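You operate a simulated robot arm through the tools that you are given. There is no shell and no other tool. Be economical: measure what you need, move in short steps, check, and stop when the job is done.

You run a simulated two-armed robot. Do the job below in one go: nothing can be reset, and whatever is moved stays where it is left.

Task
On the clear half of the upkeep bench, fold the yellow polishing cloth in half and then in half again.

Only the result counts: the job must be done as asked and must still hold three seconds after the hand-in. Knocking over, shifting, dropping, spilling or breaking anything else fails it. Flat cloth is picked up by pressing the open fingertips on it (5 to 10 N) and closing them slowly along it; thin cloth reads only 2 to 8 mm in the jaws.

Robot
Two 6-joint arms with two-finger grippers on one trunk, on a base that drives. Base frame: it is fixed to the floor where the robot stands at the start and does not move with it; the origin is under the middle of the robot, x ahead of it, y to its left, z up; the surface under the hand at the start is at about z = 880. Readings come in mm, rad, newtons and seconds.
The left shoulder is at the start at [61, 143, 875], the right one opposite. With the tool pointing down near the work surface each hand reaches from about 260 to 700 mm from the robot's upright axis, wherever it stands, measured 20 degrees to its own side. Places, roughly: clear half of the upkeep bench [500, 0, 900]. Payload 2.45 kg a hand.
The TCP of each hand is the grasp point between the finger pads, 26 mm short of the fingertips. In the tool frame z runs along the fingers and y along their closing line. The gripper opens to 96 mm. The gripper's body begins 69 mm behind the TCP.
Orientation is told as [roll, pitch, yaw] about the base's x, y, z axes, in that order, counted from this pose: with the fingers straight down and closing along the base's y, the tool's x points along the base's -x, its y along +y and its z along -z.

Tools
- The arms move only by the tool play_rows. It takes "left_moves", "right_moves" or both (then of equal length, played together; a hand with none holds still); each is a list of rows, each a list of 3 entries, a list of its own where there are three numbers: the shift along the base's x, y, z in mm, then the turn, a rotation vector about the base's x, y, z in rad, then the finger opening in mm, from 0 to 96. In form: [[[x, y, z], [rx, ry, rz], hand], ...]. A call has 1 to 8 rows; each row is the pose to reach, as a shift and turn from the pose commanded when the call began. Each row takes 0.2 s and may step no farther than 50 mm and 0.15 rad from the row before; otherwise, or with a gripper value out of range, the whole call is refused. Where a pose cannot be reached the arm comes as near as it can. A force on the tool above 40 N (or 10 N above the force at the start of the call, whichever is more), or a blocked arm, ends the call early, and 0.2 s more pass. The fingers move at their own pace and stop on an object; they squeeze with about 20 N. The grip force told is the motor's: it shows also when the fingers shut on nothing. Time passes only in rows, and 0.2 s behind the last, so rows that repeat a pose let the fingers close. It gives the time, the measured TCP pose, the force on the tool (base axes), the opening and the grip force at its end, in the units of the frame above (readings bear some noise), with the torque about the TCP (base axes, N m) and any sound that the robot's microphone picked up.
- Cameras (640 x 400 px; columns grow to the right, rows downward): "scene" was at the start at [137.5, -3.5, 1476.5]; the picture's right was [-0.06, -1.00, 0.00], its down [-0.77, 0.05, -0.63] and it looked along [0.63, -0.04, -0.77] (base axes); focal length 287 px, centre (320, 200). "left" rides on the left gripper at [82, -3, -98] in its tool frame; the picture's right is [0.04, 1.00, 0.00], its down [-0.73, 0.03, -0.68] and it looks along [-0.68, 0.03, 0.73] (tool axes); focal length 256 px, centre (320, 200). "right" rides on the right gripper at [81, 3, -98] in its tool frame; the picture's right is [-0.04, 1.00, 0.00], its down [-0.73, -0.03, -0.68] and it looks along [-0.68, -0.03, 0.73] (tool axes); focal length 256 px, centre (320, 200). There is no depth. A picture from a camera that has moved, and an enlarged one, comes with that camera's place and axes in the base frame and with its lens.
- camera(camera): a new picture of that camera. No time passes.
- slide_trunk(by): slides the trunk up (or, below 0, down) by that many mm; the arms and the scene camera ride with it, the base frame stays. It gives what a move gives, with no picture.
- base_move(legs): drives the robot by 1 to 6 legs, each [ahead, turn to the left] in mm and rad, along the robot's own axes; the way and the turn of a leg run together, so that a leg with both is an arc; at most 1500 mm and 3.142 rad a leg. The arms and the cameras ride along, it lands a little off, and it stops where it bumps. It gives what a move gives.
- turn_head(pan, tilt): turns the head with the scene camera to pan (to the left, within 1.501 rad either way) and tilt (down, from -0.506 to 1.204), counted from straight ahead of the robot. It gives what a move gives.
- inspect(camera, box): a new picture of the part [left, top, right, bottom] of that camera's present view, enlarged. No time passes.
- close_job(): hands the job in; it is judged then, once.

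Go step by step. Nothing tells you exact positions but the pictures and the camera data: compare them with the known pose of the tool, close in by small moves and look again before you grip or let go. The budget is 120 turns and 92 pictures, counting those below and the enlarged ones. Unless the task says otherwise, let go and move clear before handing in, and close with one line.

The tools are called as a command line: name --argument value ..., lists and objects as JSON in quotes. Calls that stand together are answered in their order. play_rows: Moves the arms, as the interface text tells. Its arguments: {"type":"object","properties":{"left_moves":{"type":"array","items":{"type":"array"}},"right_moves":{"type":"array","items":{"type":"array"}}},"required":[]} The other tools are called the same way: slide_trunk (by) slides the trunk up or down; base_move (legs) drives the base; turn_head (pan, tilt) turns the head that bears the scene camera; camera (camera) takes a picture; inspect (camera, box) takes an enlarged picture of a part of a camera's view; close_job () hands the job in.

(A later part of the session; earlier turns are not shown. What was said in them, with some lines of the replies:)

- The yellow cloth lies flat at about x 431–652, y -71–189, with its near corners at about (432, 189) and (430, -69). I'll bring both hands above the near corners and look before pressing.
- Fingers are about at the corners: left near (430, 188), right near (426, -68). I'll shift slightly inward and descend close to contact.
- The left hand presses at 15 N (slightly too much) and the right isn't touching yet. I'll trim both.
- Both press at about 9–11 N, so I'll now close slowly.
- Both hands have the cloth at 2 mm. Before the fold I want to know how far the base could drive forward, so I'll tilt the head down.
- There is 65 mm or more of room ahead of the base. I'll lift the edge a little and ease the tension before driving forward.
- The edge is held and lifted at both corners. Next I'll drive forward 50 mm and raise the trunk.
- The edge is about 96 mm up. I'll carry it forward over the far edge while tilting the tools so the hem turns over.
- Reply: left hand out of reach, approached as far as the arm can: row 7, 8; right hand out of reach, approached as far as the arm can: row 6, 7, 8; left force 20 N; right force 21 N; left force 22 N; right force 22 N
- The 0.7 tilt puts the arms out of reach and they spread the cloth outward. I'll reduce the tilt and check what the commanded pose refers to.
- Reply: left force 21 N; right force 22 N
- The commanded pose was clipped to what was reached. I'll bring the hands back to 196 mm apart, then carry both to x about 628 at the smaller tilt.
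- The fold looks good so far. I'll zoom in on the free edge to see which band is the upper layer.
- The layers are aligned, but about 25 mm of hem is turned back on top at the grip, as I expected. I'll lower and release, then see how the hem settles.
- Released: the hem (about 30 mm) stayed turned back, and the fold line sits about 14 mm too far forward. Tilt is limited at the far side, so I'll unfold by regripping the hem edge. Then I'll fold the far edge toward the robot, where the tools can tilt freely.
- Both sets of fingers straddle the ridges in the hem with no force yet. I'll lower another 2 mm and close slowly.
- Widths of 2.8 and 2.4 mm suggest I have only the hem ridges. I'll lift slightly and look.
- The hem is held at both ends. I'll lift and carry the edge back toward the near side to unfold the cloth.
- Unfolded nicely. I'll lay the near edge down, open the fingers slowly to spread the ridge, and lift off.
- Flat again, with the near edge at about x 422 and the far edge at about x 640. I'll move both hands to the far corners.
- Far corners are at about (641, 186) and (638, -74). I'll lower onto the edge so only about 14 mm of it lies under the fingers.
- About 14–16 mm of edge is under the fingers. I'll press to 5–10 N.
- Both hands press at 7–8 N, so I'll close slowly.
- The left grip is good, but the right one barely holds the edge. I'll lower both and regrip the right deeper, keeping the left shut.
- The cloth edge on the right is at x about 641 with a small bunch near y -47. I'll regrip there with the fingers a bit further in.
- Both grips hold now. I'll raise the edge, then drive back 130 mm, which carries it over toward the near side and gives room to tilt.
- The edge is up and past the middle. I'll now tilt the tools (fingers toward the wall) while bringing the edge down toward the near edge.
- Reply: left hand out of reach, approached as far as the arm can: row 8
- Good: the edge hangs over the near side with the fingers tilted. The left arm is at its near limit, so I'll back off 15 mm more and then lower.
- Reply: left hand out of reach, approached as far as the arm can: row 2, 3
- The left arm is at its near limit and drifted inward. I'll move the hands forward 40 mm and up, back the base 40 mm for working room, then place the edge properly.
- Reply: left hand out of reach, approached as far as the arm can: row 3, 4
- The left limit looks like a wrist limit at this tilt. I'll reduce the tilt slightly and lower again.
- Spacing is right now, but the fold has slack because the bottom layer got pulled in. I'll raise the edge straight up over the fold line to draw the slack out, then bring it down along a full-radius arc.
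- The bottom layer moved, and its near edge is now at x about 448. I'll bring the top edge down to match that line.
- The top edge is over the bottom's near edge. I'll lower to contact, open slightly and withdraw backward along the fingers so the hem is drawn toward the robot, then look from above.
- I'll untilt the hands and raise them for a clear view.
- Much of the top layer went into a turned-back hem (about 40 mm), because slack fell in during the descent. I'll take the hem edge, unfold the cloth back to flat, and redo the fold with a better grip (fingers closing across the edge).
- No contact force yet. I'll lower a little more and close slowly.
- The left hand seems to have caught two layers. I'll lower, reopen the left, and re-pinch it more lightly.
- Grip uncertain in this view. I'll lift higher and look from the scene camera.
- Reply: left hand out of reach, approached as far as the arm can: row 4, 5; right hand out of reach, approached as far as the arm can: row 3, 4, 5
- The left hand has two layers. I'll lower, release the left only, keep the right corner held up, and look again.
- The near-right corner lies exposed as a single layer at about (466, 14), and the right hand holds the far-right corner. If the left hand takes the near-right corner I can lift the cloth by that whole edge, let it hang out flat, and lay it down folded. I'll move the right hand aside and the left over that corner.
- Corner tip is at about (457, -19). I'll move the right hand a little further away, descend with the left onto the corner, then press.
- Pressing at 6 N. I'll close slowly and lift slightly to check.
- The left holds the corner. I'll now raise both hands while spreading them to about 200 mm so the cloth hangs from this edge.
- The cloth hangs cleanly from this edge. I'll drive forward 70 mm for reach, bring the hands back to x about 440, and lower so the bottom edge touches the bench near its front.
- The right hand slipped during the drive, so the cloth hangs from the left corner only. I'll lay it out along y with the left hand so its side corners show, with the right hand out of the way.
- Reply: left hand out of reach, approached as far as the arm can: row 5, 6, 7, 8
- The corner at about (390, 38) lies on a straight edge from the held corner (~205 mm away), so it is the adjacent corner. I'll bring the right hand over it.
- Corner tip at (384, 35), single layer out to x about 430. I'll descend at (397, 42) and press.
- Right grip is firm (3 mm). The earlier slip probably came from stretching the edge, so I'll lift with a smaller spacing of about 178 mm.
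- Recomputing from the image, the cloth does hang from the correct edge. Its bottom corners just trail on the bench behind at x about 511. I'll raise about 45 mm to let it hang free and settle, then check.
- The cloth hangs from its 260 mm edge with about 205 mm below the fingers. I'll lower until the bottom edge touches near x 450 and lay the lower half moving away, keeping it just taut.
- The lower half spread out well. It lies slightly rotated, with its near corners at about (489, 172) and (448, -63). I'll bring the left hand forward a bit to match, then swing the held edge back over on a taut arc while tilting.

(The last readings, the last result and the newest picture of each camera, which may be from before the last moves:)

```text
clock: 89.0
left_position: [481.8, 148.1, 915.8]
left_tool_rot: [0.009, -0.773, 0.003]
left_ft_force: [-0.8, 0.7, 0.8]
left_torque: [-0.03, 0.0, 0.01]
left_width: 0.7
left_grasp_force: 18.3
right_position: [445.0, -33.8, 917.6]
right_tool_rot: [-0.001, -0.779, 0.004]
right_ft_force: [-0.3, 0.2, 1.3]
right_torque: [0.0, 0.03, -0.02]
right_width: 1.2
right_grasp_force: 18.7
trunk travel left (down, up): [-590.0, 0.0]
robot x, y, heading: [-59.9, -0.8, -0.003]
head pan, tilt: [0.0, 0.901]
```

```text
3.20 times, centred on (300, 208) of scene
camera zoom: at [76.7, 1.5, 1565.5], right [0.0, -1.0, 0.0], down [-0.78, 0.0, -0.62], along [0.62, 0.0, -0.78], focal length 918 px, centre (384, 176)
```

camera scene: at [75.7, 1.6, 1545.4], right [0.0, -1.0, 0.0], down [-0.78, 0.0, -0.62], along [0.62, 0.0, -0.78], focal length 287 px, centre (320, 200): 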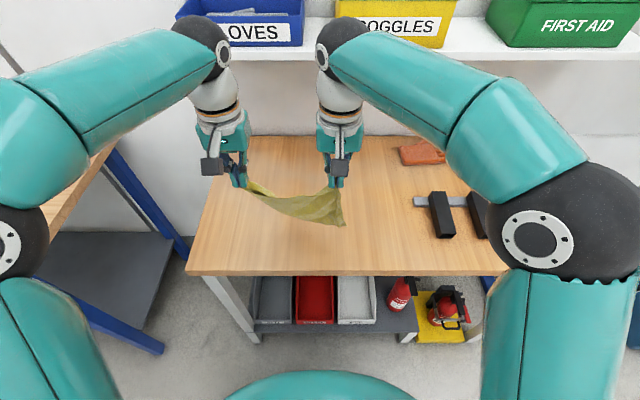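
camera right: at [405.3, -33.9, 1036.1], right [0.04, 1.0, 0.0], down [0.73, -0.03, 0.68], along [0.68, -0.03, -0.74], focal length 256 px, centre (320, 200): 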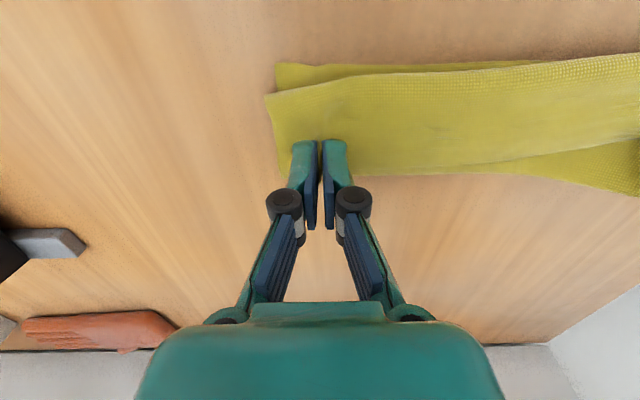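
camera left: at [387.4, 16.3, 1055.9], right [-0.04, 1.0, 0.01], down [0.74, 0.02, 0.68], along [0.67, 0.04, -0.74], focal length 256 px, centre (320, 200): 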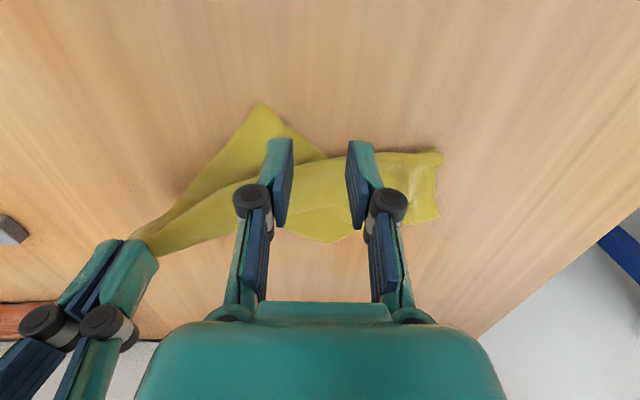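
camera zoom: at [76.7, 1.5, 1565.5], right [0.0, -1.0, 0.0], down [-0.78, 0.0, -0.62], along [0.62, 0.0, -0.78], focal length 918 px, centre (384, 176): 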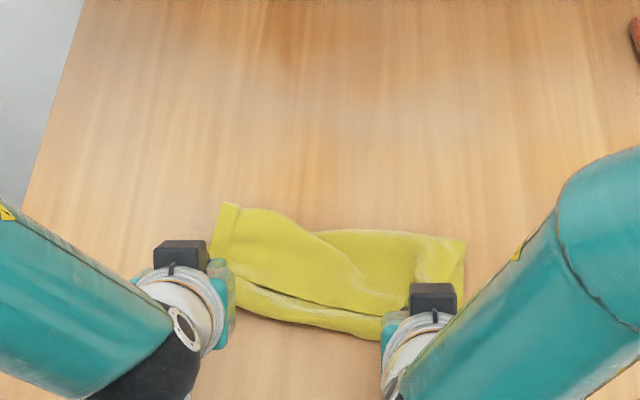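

Folded, and the top edge is within about 20 mm of the bottom edge. I'll ease the hands a bit further back, lower to contact, open slowly to spread the ridges, and withdraw backward.

play_rows --left_moves '[[[-6, 0, -3], [0, 0, 0], 0], [[-9, 0, -6], [0, 0, 0], 0], [[-9, 0, -6], [0, 0, 0], 8], [[-9, 0, -6], [0, 0, 0], 16], [[-9, 0, -6], [0, 0, 0], 26], [[-18, 0, -2], [0, 0, 0], 26], [[-38, 0, 12], [0, 0, 0], 26], [[-65, 10, 45], [0, 0, 0], 26]]' --right_moves '[[[-5, 0, -4], [0, 0, 0], 0], [[-8, 0, -8], [0, 0, 0], 0], [[-8, 0, -8], [0, 0, 0], 8], [[-8, 0, -8], [0, 0, 0], 16], [[-8, 0, -8], [0, 0, 0], 26], [[-17, 0, -4], [0, 0, 0], 26], [[-38, 0, 12], [0, 0, 0], 26], [[-65, -10, 45], [0, 0, 0], 26]]'

play_rows --left_moves '[[[0, 15, 25], [0, 0.13, 0], 26], [[0, 35, 50], [0, 0.26, 0], 26], [[0, 55, 75], [0, 0.39, 0], 26], [[0, 75, 95], [0, 0.52, 0], 26], [[0, 95, 110], [0, 0.65, 0], 26], [[0, 110, 120], [0, 0.78, 0], 26]]' --right_moves '[[[0, -15, 25], [0, 0.13, 0], 26], [[0, -35, 50], [0, 0.26, 0], 26], [[0, -55, 75], [0, 0.39, 0], 26], [[0, -75, 95], [0, 0.52, 0], 26], [[0, -95, 110], [0, 0.65, 0], 26], [[0, -110, 120], [0, 0.78, 0], 26]]'

inspect --camera "scene" --box '[200, 145, 400, 270]'

```text
clock: 90.8
left_position: [414.8, 160.0, 962.8]
left_tool_rot: [0.011, -0.778, 0.0]
left_ft_force: [-0.3, 0.2, 0.8]
left_torque: [-0.03, 0.01, 0.02]
left_width: 26.2
left_grasp_force: 0.0
right_position: [377.7, -43.8, 965.1]
right_tool_rot: [0.0, -0.781, 0.003]
right_ft_force: [0.0, -0.3, -0.2]
right_torque: [-0.03, -0.01, -0.03]
right_width: 26.2
right_grasp_force: 0.1
trunk travel left (down, up): [-590.0, 0.0]
robot x, y, heading: [-61.2, 4.4, 0.003]
head pan, tilt: [0.0, 0.901]
```

```text
clock: 92.2
left_position: [419.7, 268.3, 1080.5]
left_tool_rot: [0.011, 0.006, 0.001]
left_ft_force: [0.4, 0.3, 0.4]
left_torque: [-0.01, -0.02, -0.01]
left_width: 25.6
left_grasp_force: 0.1
right_position: [379.5, -151.9, 1081.6]
right_tool_rot: [0.003, 0.005, 0.002]
right_ft_force: [1.1, -0.6, -0.1]
right_torque: [0.01, 0.06, -0.01]
right_width: 26.0
right_grasp_force: 0.0
trunk travel left (down, up): [-590.0, 0.0]
robot x, y, heading: [-61.5, 0.0, -0.003]
head pan, tilt: [0.0, 0.901]
```

```text
3.20 times, centred on (300, 208) of scene
camera zoom: at [77.7, 1.3, 1565.2], right [0.0, -1.0, 0.0], down [-0.78, 0.0, -0.62], along [0.62, 0.0, -0.78], focal length 918 px, centre (384, 176)
```

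zoom: 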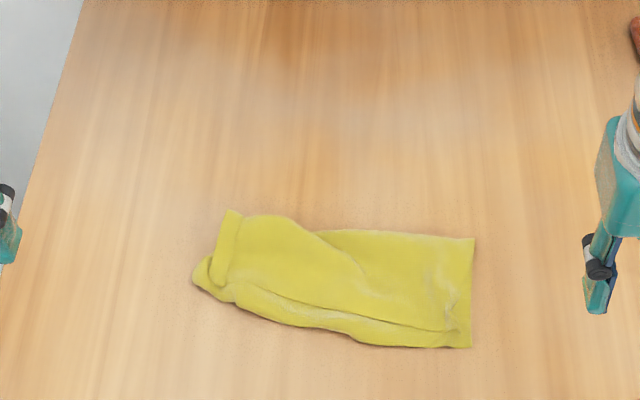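

A neat half-fold now: a strip from about (492, -75) on the right to (535, 155) on the left, roughly 105 mm wide. For the second fold I'll drive 60 mm forward and bring the right hand, yawed to the strip, over the middle of its right end with the left hand clear.

base_move --legs '[[60, 0]]'

play_rows --left_moves '[[[-20, 15, 5], [0, 0, 0], 26], [[-40, 30, 10], [0, 0, 0], 26], [[-60, 45, 15], [0, 0, 0], 26], [[-80, 60, 20], [0, 0, 0], 26], [[-80, 60, 20], [0, 0, 0], 26], [[-80, 60, 20], [0, 0, 0], 26]]' --right_moves '[[[10, 19, -27], [0, 0, -0.05], 26], [[20, 38, -54], [0, 0, -0.1], 26], [[30, 57, -81], [0, 0, -0.14], 26], [[40, 76, -108], [0, 0, -0.185], 26], [[52, 94, -130], [0, 0, -0.185], 26], [[52, 94, -150], [0, 0, -0.185], 26]]'

inspect --camera "right" --box '[80, 20, 560, 320]'

```text
clock: 93.2
left_position: [481.0, 268.9, 1079.3]
left_tool_rot: [0.012, 0.011, 0.0]
left_ft_force: [0.9, 0.3, 0.2]
left_torque: [0.02, 0.11, -0.01]
left_width: 26.0
left_grasp_force: 0.1
right_position: [442.5, -150.9, 1081.6]
right_tool_rot: [0.001, 0.005, 0.002]
right_ft_force: [1.7, -0.2, -0.4]
right_torque: [-0.03, 0.09, -0.01]
right_width: 26.1
right_grasp_force: 0.0
trunk travel left (down, up): [-590.0, 0.0]
robot x, y, heading: [-3.0, -0.1, -0.002]
head pan, tilt: [0.0, 0.901]
```

```text
clock: 94.6
left_position: [396.3, 329.5, 1101.5]
left_tool_rot: [0.011, 0.006, 0.001]
left_ft_force: [-0.2, -0.1, 0.3]
left_torque: [-0.02, -0.02, 0.0]
left_width: 25.9
left_grasp_force: 0.1
right_position: [490.3, -57.9, 933.0]
right_tool_rot: [-0.001, 0.002, -0.183]
right_ft_force: [0.2, 0.1, -0.3]
right_torque: [0.02, -0.01, -0.02]
right_width: 26.2
right_grasp_force: 0.0
trunk travel left (down, up): [-590.0, 0.0]
robot x, y, heading: [0.7, -1.2, -0.002]
head pan, tilt: [0.0, 0.901]
```

```text
1.33 times, centred on (320, 170) of right
camera zoom: at [411.2, -41.4, 1030.6], right [0.22, 0.98, 0.0], down [0.72, -0.16, 0.68], along [0.66, -0.15, -0.74], focal length 341 px, centre (320, 240)
```

zoom: 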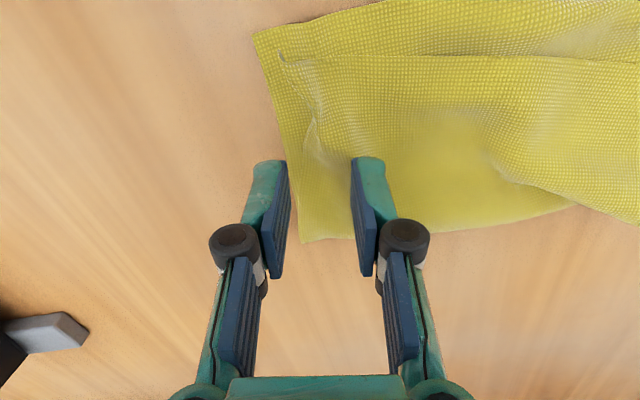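

The right end's corners are at (434, -72) and (539, -81), with the top layer a few mm inside. I'll shift slightly inward and press down.

play_rows --right_moves '[[[-2, 7, -10], [0, 0, 0], 30], [[-2, 7, -19], [0, 0, 0], 30], [[-2, 7, -23], [0, 0, 0], 30], [[-2, 7, -25], [0, 0, 0], 30], [[-2, 7, -25.5], [0, 0, 0], 30]]'

```text
clock: 95.8
left_position: [396.9, 328.5, 1101.4]
left_tool_rot: [0.012, 0.006, 0.0]
left_ft_force: [-0.2, -0.3, -0.8]
left_torque: [-0.04, 0.02, 0.02]
left_width: 26.2
left_grasp_force: 0.2
right_position: [489.8, -51.7, 907.3]
right_tool_rot: [0.0, 0.001, -0.183]
right_ft_force: [-0.2, 0.0, 3.8]
right_torque: [-0.02, 0.02, 0.03]
right_width: 30.2
right_grasp_force: 0.1
trunk travel left (down, up): [-590.0, 0.0]
robot x, y, heading: [-1.0, -0.9, -0.001]
head pan, tilt: [0.0, 0.901]
```

play_rows --right_moves '[[[0, 0, -0.8], [0, 0, 0], 29], [[0, 0, -1], [0, 0, 0], 25], [[0, 0, -1], [0, 0, 0], 20], [[0, 0, -1], [0, 0, 0], 15], [[0, 0, -1], [0, 0, 0], 10], [[0, 0, -1], [0, 0, 0], 5], [[0, 0, -1], [0, 0, 0], 0], [[0, 0, -1], [0, 0, 0], 0]]'

play_rows --right_moves '[[[0, 2, 10], [0, 0, 0], 0], [[0, 6, 25], [0, 0, 0], 0], [[0, 12, 45], [0, 0, 0], 0]]'

inspect --camera "right" --box '[80, 20, 560, 320]'

```text
clock: 97.6
left_position: [396.2, 328.8, 1101.1]
left_tool_rot: [0.012, 0.006, 0.002]
left_ft_force: [-0.9, 0.8, -0.7]
left_torque: [0.03, -0.01, -0.04]
left_width: 26.0
left_grasp_force: 0.0
right_position: [488.1, -50.8, 907.5]
right_tool_rot: [0.0, 0.003, -0.182]
right_ft_force: [1.8, 1.1, 11.3]
right_torque: [0.01, 0.01, -0.01]
right_width: 2.9
right_grasp_force: 20.5
trunk travel left (down, up): [-590.0, 0.0]
robot x, y, heading: [-1.0, 2.3, 0.01]
head pan, tilt: [0.0, 0.901]
```

```text
clock: 98.4
left_position: [396.9, 329.2, 1101.4]
left_tool_rot: [0.012, 0.006, -0.001]
left_ft_force: [-0.5, 0.1, 1.1]
left_torque: [-0.01, -0.02, -0.02]
left_width: 26.0
left_grasp_force: 0.1
right_position: [489.5, -39.9, 952.1]
right_tool_rot: [-0.002, 0.004, -0.181]
right_ft_force: [0.3, 0.5, 0.4]
right_torque: [0.0, 0.0, 0.04]
right_width: 2.9
right_grasp_force: 21.0
trunk travel left (down, up): [-590.0, 0.0]
robot x, y, heading: [-0.4, -1.7, -0.002]
head pan, tilt: [0.0, 0.901]
```

```text
1.33 times, centred on (320, 170) of right
camera zoom: at [408.8, -22.7, 1049.9], right [0.22, 0.98, 0.0], down [0.72, -0.16, 0.68], along [0.66, -0.15, -0.74], focal length 341 px, centre (320, 240)
```

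zoom: 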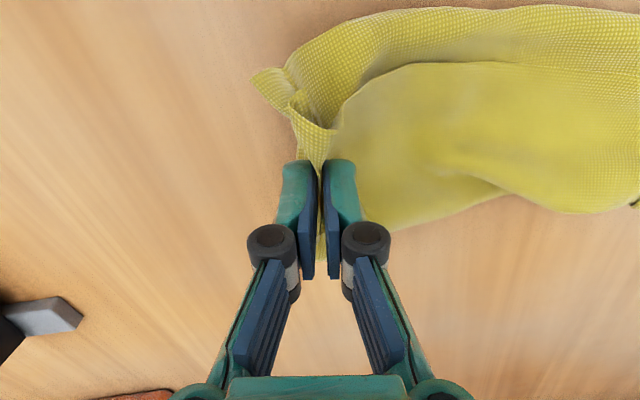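

Both layers came up with the grip. Now I'll swing the right end over in a taut arc along the strip toward the left end, tilting the tool as it goes.

play_rows --right_moves '[[[7, 19, 20], [0, 0, 0], 0], [[15, 53, 39], [-0.098, 0.018, 0], 0], [[22, 84, 43], [-0.196, 0.036, 0], 0], [[28, 109, 39], [-0.314, 0.058, 0], 0], [[33, 132, 28], [-0.431, 0.079, 0], 0], [[38, 154, 12], [-0.539, 0.099, 0], 0], [[41, 169, -6], [-0.588, 0.108, 0], 0], [[43, 176, -22], [-0.588, 0.108, 0], 0]]'

inspect --camera "scene" --box '[180, 165, 380, 290]'

```text
clock: 99.8
left_position: [397.4, 329.8, 1099.3]
left_tool_rot: [0.012, 0.006, -0.002]
left_ft_force: [-1.2, 0.7, 0.4]
left_torque: [-0.03, -0.03, 0.0]
left_width: 26.1
left_grasp_force: 0.2
right_position: [553.5, 7.3, 942.1]
right_tool_rot: [-0.515, 0.066, -0.37]
right_ft_force: [-0.2, -0.6, -0.3]
right_torque: [-0.08, 0.0, 0.02]
right_width: 2.5
right_grasp_force: 20.0
right hand out of reach, approached as far as the arm can: row 6
trunk travel left (down, up): [-590.0, 0.0]
robot x, y, heading: [-2.2, -0.0, 0.007]
head pan, tilt: [0.0, 0.901]
stopped in row 6 (right hand): the arm was blocked; the commanded pose is now the measured one
```

```text
3.20 times, centred on (280, 228) of scene
camera zoom: at [136.5, 2.1, 1562.7], right [0.0, -1.0, 0.0], down [-0.78, 0.0, -0.62], along [0.62, 0.0, -0.78], focal length 918 px, centre (448, 112)
```

zoom: 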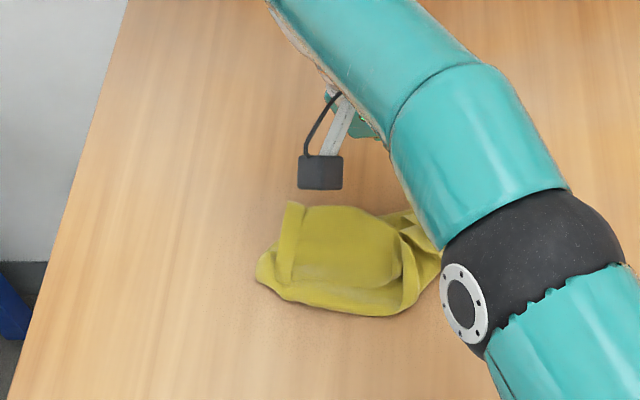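

The tilt took the right arm to its limit and it was blocked with the strip end half over. I'll take the tilt back out, rise over the fold line, and finish the swing with the fingers straight down.

play_rows --right_moves '[[[-8, 5, 18], [0.125, -0.015, 0.045], 0], [[-16, 12, 35], [0.25, -0.03, 0.09], 0], [[-25, 22, 48], [0.375, -0.045, 0.135], 0], [[-33, 33, 54], [0.5, -0.06, 0.18], 0], [[-30, 58, 50], [0.5, -0.06, 0.18], 0], [[-26, 82, 40], [0.5, -0.06, 0.18], 0], [[-23, 103, 22], [0.5, -0.06, 0.18], 0], [[-22, 115, -2], [0.5, -0.06, 0.18], 0]]'

```text
clock: 101.6
left_position: [398.9, 329.1, 1101.2]
left_tool_rot: [0.012, 0.004, 0.001]
left_ft_force: [-0.1, 0.3, 0.7]
left_torque: [0.0, 0.0, -0.01]
left_width: 26.1
left_grasp_force: 0.1
right_position: [533.2, 122.5, 941.8]
right_tool_rot: [-0.012, 0.133, -0.135]
right_ft_force: [0.2, 0.4, -0.1]
right_torque: [-0.01, -0.01, 0.03]
right_width: 2.8
right_grasp_force: 18.6
trunk travel left (down, up): [-590.0, 0.0]
robot x, y, heading: [-1.4, -0.1, -0.001]
head pan, tilt: [0.0, 0.901]
```

It reached the target over the left end. One look before lowering.

inspect --camera "scene" --box '[180, 165, 380, 290]'

```text
3.20 times, centred on (280, 228) of scene
camera zoom: at [137.0, 1.5, 1565.6], right [0.0, -1.0, 0.0], down [-0.78, 0.0, -0.62], along [0.62, 0.0, -0.78], focal length 918 px, centre (448, 112)
```

zoom: 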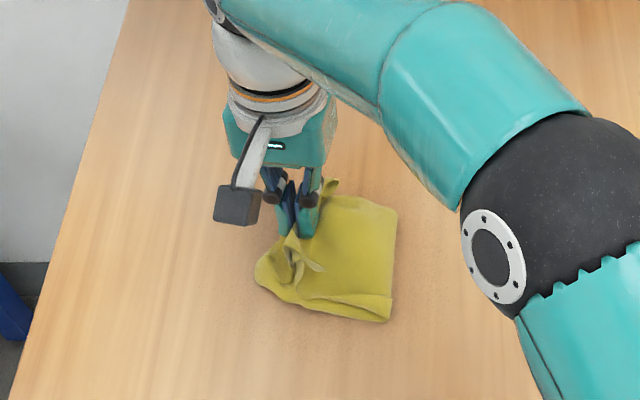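

It looks like a neat quarter: the fold line is at y about 48, and it spans to y about 160. I'll lower the end, open slowly to spread the ridge, and lift clear.

play_rows --right_moves '[[[0, 4, -12], [0, 0, 0], 0], [[0, 8, -22], [0, 0, 0], 0], [[0, 10, -29], [0, 0, 0], 0], [[0, 10, -30], [0, 0, 0], 8], [[0, 10, -30], [0, 0, 0], 16], [[0, 10, -30], [0, 0, 0], 26], [[0, 10, -22], [0, 0, 0], 28], [[0, 8, 15], [0, 0, 0], 28]]'

inspect --camera "right" --box '[80, 0, 560, 300]'

```text
clock: 103.4
left_position: [397.4, 328.9, 1099.4]
left_tool_rot: [0.015, 0.005, 0.001]
left_ft_force: [-0.8, -0.2, 0.5]
left_torque: [0.0, -0.01, 0.01]
left_width: 26.0
left_grasp_force: 0.1
right_position: [533.8, 121.8, 948.8]
right_tool_rot: [-0.016, 0.141, -0.152]
right_ft_force: [0.1, -0.6, 0.5]
right_torque: [-0.05, 0.02, 0.02]
right_width: 28.1
right_grasp_force: 0.0
trunk travel left (down, up): [-590.0, 0.0]
robot x, y, heading: [3.3, 1.6, 0.004]
head pan, tilt: [0.0, 0.901]
```

```text
1.33 times, centred on (320, 150) of right
camera zoom: at [467.8, 136.3, 1057.8], right [0.19, 0.98, -0.02], down [0.81, -0.14, 0.57], along [0.56, -0.12, -0.82], focal length 341 px, centre (320, 267)
```

zoom: 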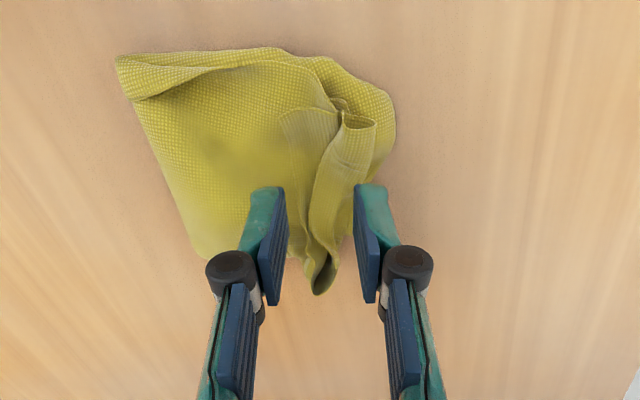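

The quarter fold is in place; only a small ridge from the grip stands up along the free end. I'll press it flat with closed fingertips at three points.

play_rows --right_moves '[[[-4, 9, 0], [0, -0.14, 0], 0], [[-4, 9, -10], [0, -0.14, 0], 0], [[-4, 9, -22], [0, -0.14, 0], 0], [[-4, 9, -30], [0, -0.14, 0], 0], [[-4, 9, -36], [0, -0.14, 0], 0], [[-4, 9, -36], [0, -0.14, 0], 0], [[-4, 9, -20], [0, -0.14, 0], 0], [[-22, 13, -8], [0, -0.14, 0], 0]]'

play_rows --right_moves '[[[-4, 2, -10], [0, 0, 0], 0], [[-4, 2, -22], [0, 0, 0], 0], [[-4, 2, -28], [0, 0, 0], 0], [[-4, 2, -28], [0, 0, 0], 0], [[-4, 2, -5], [0, 0, 0], 0], [[15, -6, 5], [0, 0, 0], 0], [[40, -18, 5], [0, 0, 0], 0]]'

play_rows --right_moves '[[[10, -4, -12], [0, 0, 0], 0], [[10, -4, -24], [0, 0, 0], 0], [[10, -4, -33], [0, 0, 0], 0], [[10, -4, -33], [0, 0, 0], 0], [[10, -4, -10], [0, 0, 0], 0], [[10, -4, 30], [0, 0, 0], 0]]'

```text
clock: 105.4
left_position: [397.9, 329.5, 1102.2]
left_tool_rot: [0.013, 0.005, -0.001]
left_ft_force: [0.8, -0.6, -0.1]
left_torque: [0.01, 0.03, -0.01]
left_width: 26.1
left_grasp_force: 0.0
right_position: [520.9, 123.5, 937.7]
right_tool_rot: [-0.002, 0.013, -0.176]
right_ft_force: [-0.7, -0.4, 0.3]
right_torque: [0.04, 0.02, 0.02]
right_width: 0.1
right_grasp_force: 20.1
trunk travel left (down, up): [-590.0, 0.0]
robot x, y, heading: [-2.1, -0.1, 0.002]
head pan, tilt: [0.0, 0.901]
stopped in row 8 (right hand): the arm was blocked; the commanded pose is now the measured one
```

```text
clock: 107.0
left_position: [398.1, 329.5, 1102.1]
left_tool_rot: [0.012, 0.007, 0.0]
left_ft_force: [0.3, 0.0, 0.6]
left_torque: [0.04, 0.02, 0.0]
left_width: 25.9
left_grasp_force: 0.0
right_position: [559.5, 108.1, 943.8]
right_tool_rot: [-0.002, 0.014, -0.169]
right_ft_force: [-0.2, -1.1, 0.1]
right_torque: [0.04, 0.05, 0.02]
right_width: 0.0
right_grasp_force: 19.7
trunk travel left (down, up): [-590.0, 0.0]
robot x, y, heading: [-4.3, -1.4, -0.001]
head pan, tilt: [0.0, 0.901]
```

```text
clock: 108.4
left_position: [396.9, 329.7, 1102.5]
left_tool_rot: [0.013, 0.006, 0.0]
left_ft_force: [0.1, 1.3, -0.3]
left_torque: [-0.03, 0.02, 0.04]
left_width: 25.8
left_grasp_force: 0.1
right_position: [569.1, 104.3, 974.2]
right_tool_rot: [0.002, 0.012, -0.173]
right_ft_force: [0.8, 0.3, 0.5]
right_torque: [-0.04, -0.01, 0.0]
right_width: 0.0
right_grasp_force: 20.1
trunk travel left (down, up): [-590.0, 0.0]
robot x, y, heading: [1.5, 2.6, 0.004]
head pan, tilt: [0.0, 0.901]
```

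Pressed. I'll take the right hand up and away to its own side, then use the last picture to check.

play_rows --right_moves '[[[-5, -5, 30], [0, 0, 0], 0], [[-15, -30, 55], [0, 0, 0], 0], [[-25, -65, 75], [0, 0, 0], 0], [[-35, -105, 85], [0, 0, 0], 0], [[-45, -150, 90], [0, 0, 0], 0], [[-55, -195, 95], [0, 0, 0], 0], [[-65, -240, 100], [0, 0, 0], 0], [[-75, -285, 100], [0, 0, 0], 0]]'

inspect --camera "scene" --box '[180, 165, 380, 290]'

```text
clock: 110.2
left_position: [397.2, 327.9, 1103.6]
left_tool_rot: [0.012, 0.005, 0.002]
left_ft_force: [-0.2, -0.1, 1.1]
left_torque: [0.06, 0.01, 0.01]
left_width: 26.1
left_grasp_force: 0.1
right_position: [492.1, -182.5, 1074.9]
right_tool_rot: [-0.002, 0.012, -0.171]
right_ft_force: [-0.4, -0.2, 0.0]
right_torque: [0.03, -0.03, -0.02]
right_width: 0.0
right_grasp_force: 20.2
trunk travel left (down, up): [-590.0, 0.0]
robot x, y, heading: [-0.2, -1.4, 0.002]
head pan, tilt: [0.0, 0.901]
```

```text
3.20 times, centred on (280, 228) of scene
camera zoom: at [135.8, 0.3, 1565.5], right [0.0, -1.0, 0.0], down [-0.78, 0.0, -0.62], along [0.62, 0.0, -0.78], focal length 918 px, centre (448, 112)
```

zoom: 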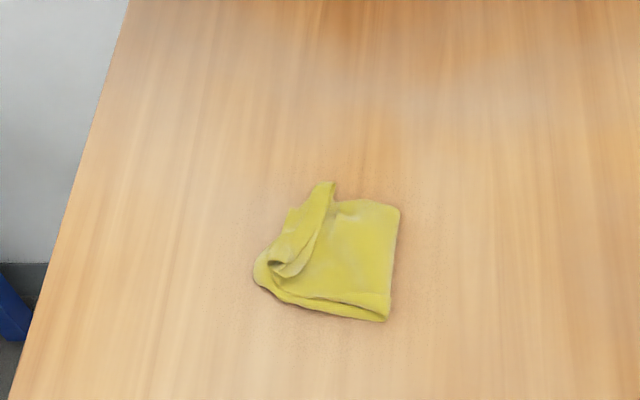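

The cloth lies as a compact quarter-size packet on the clear half, and both hands are open-air and clear of it. No pictures remain, so I'm handing in.

close_job

```text
The job is handed in.
```

The yellow cloth is folded in half and in half again on the clear half of the bench, at about x 464–585, y 48–165 mm. It isn't perfectly neat: a strip about 30 mm wide along its left end is turned back on top, and the layers' edges are up to about 20 mm out of line.
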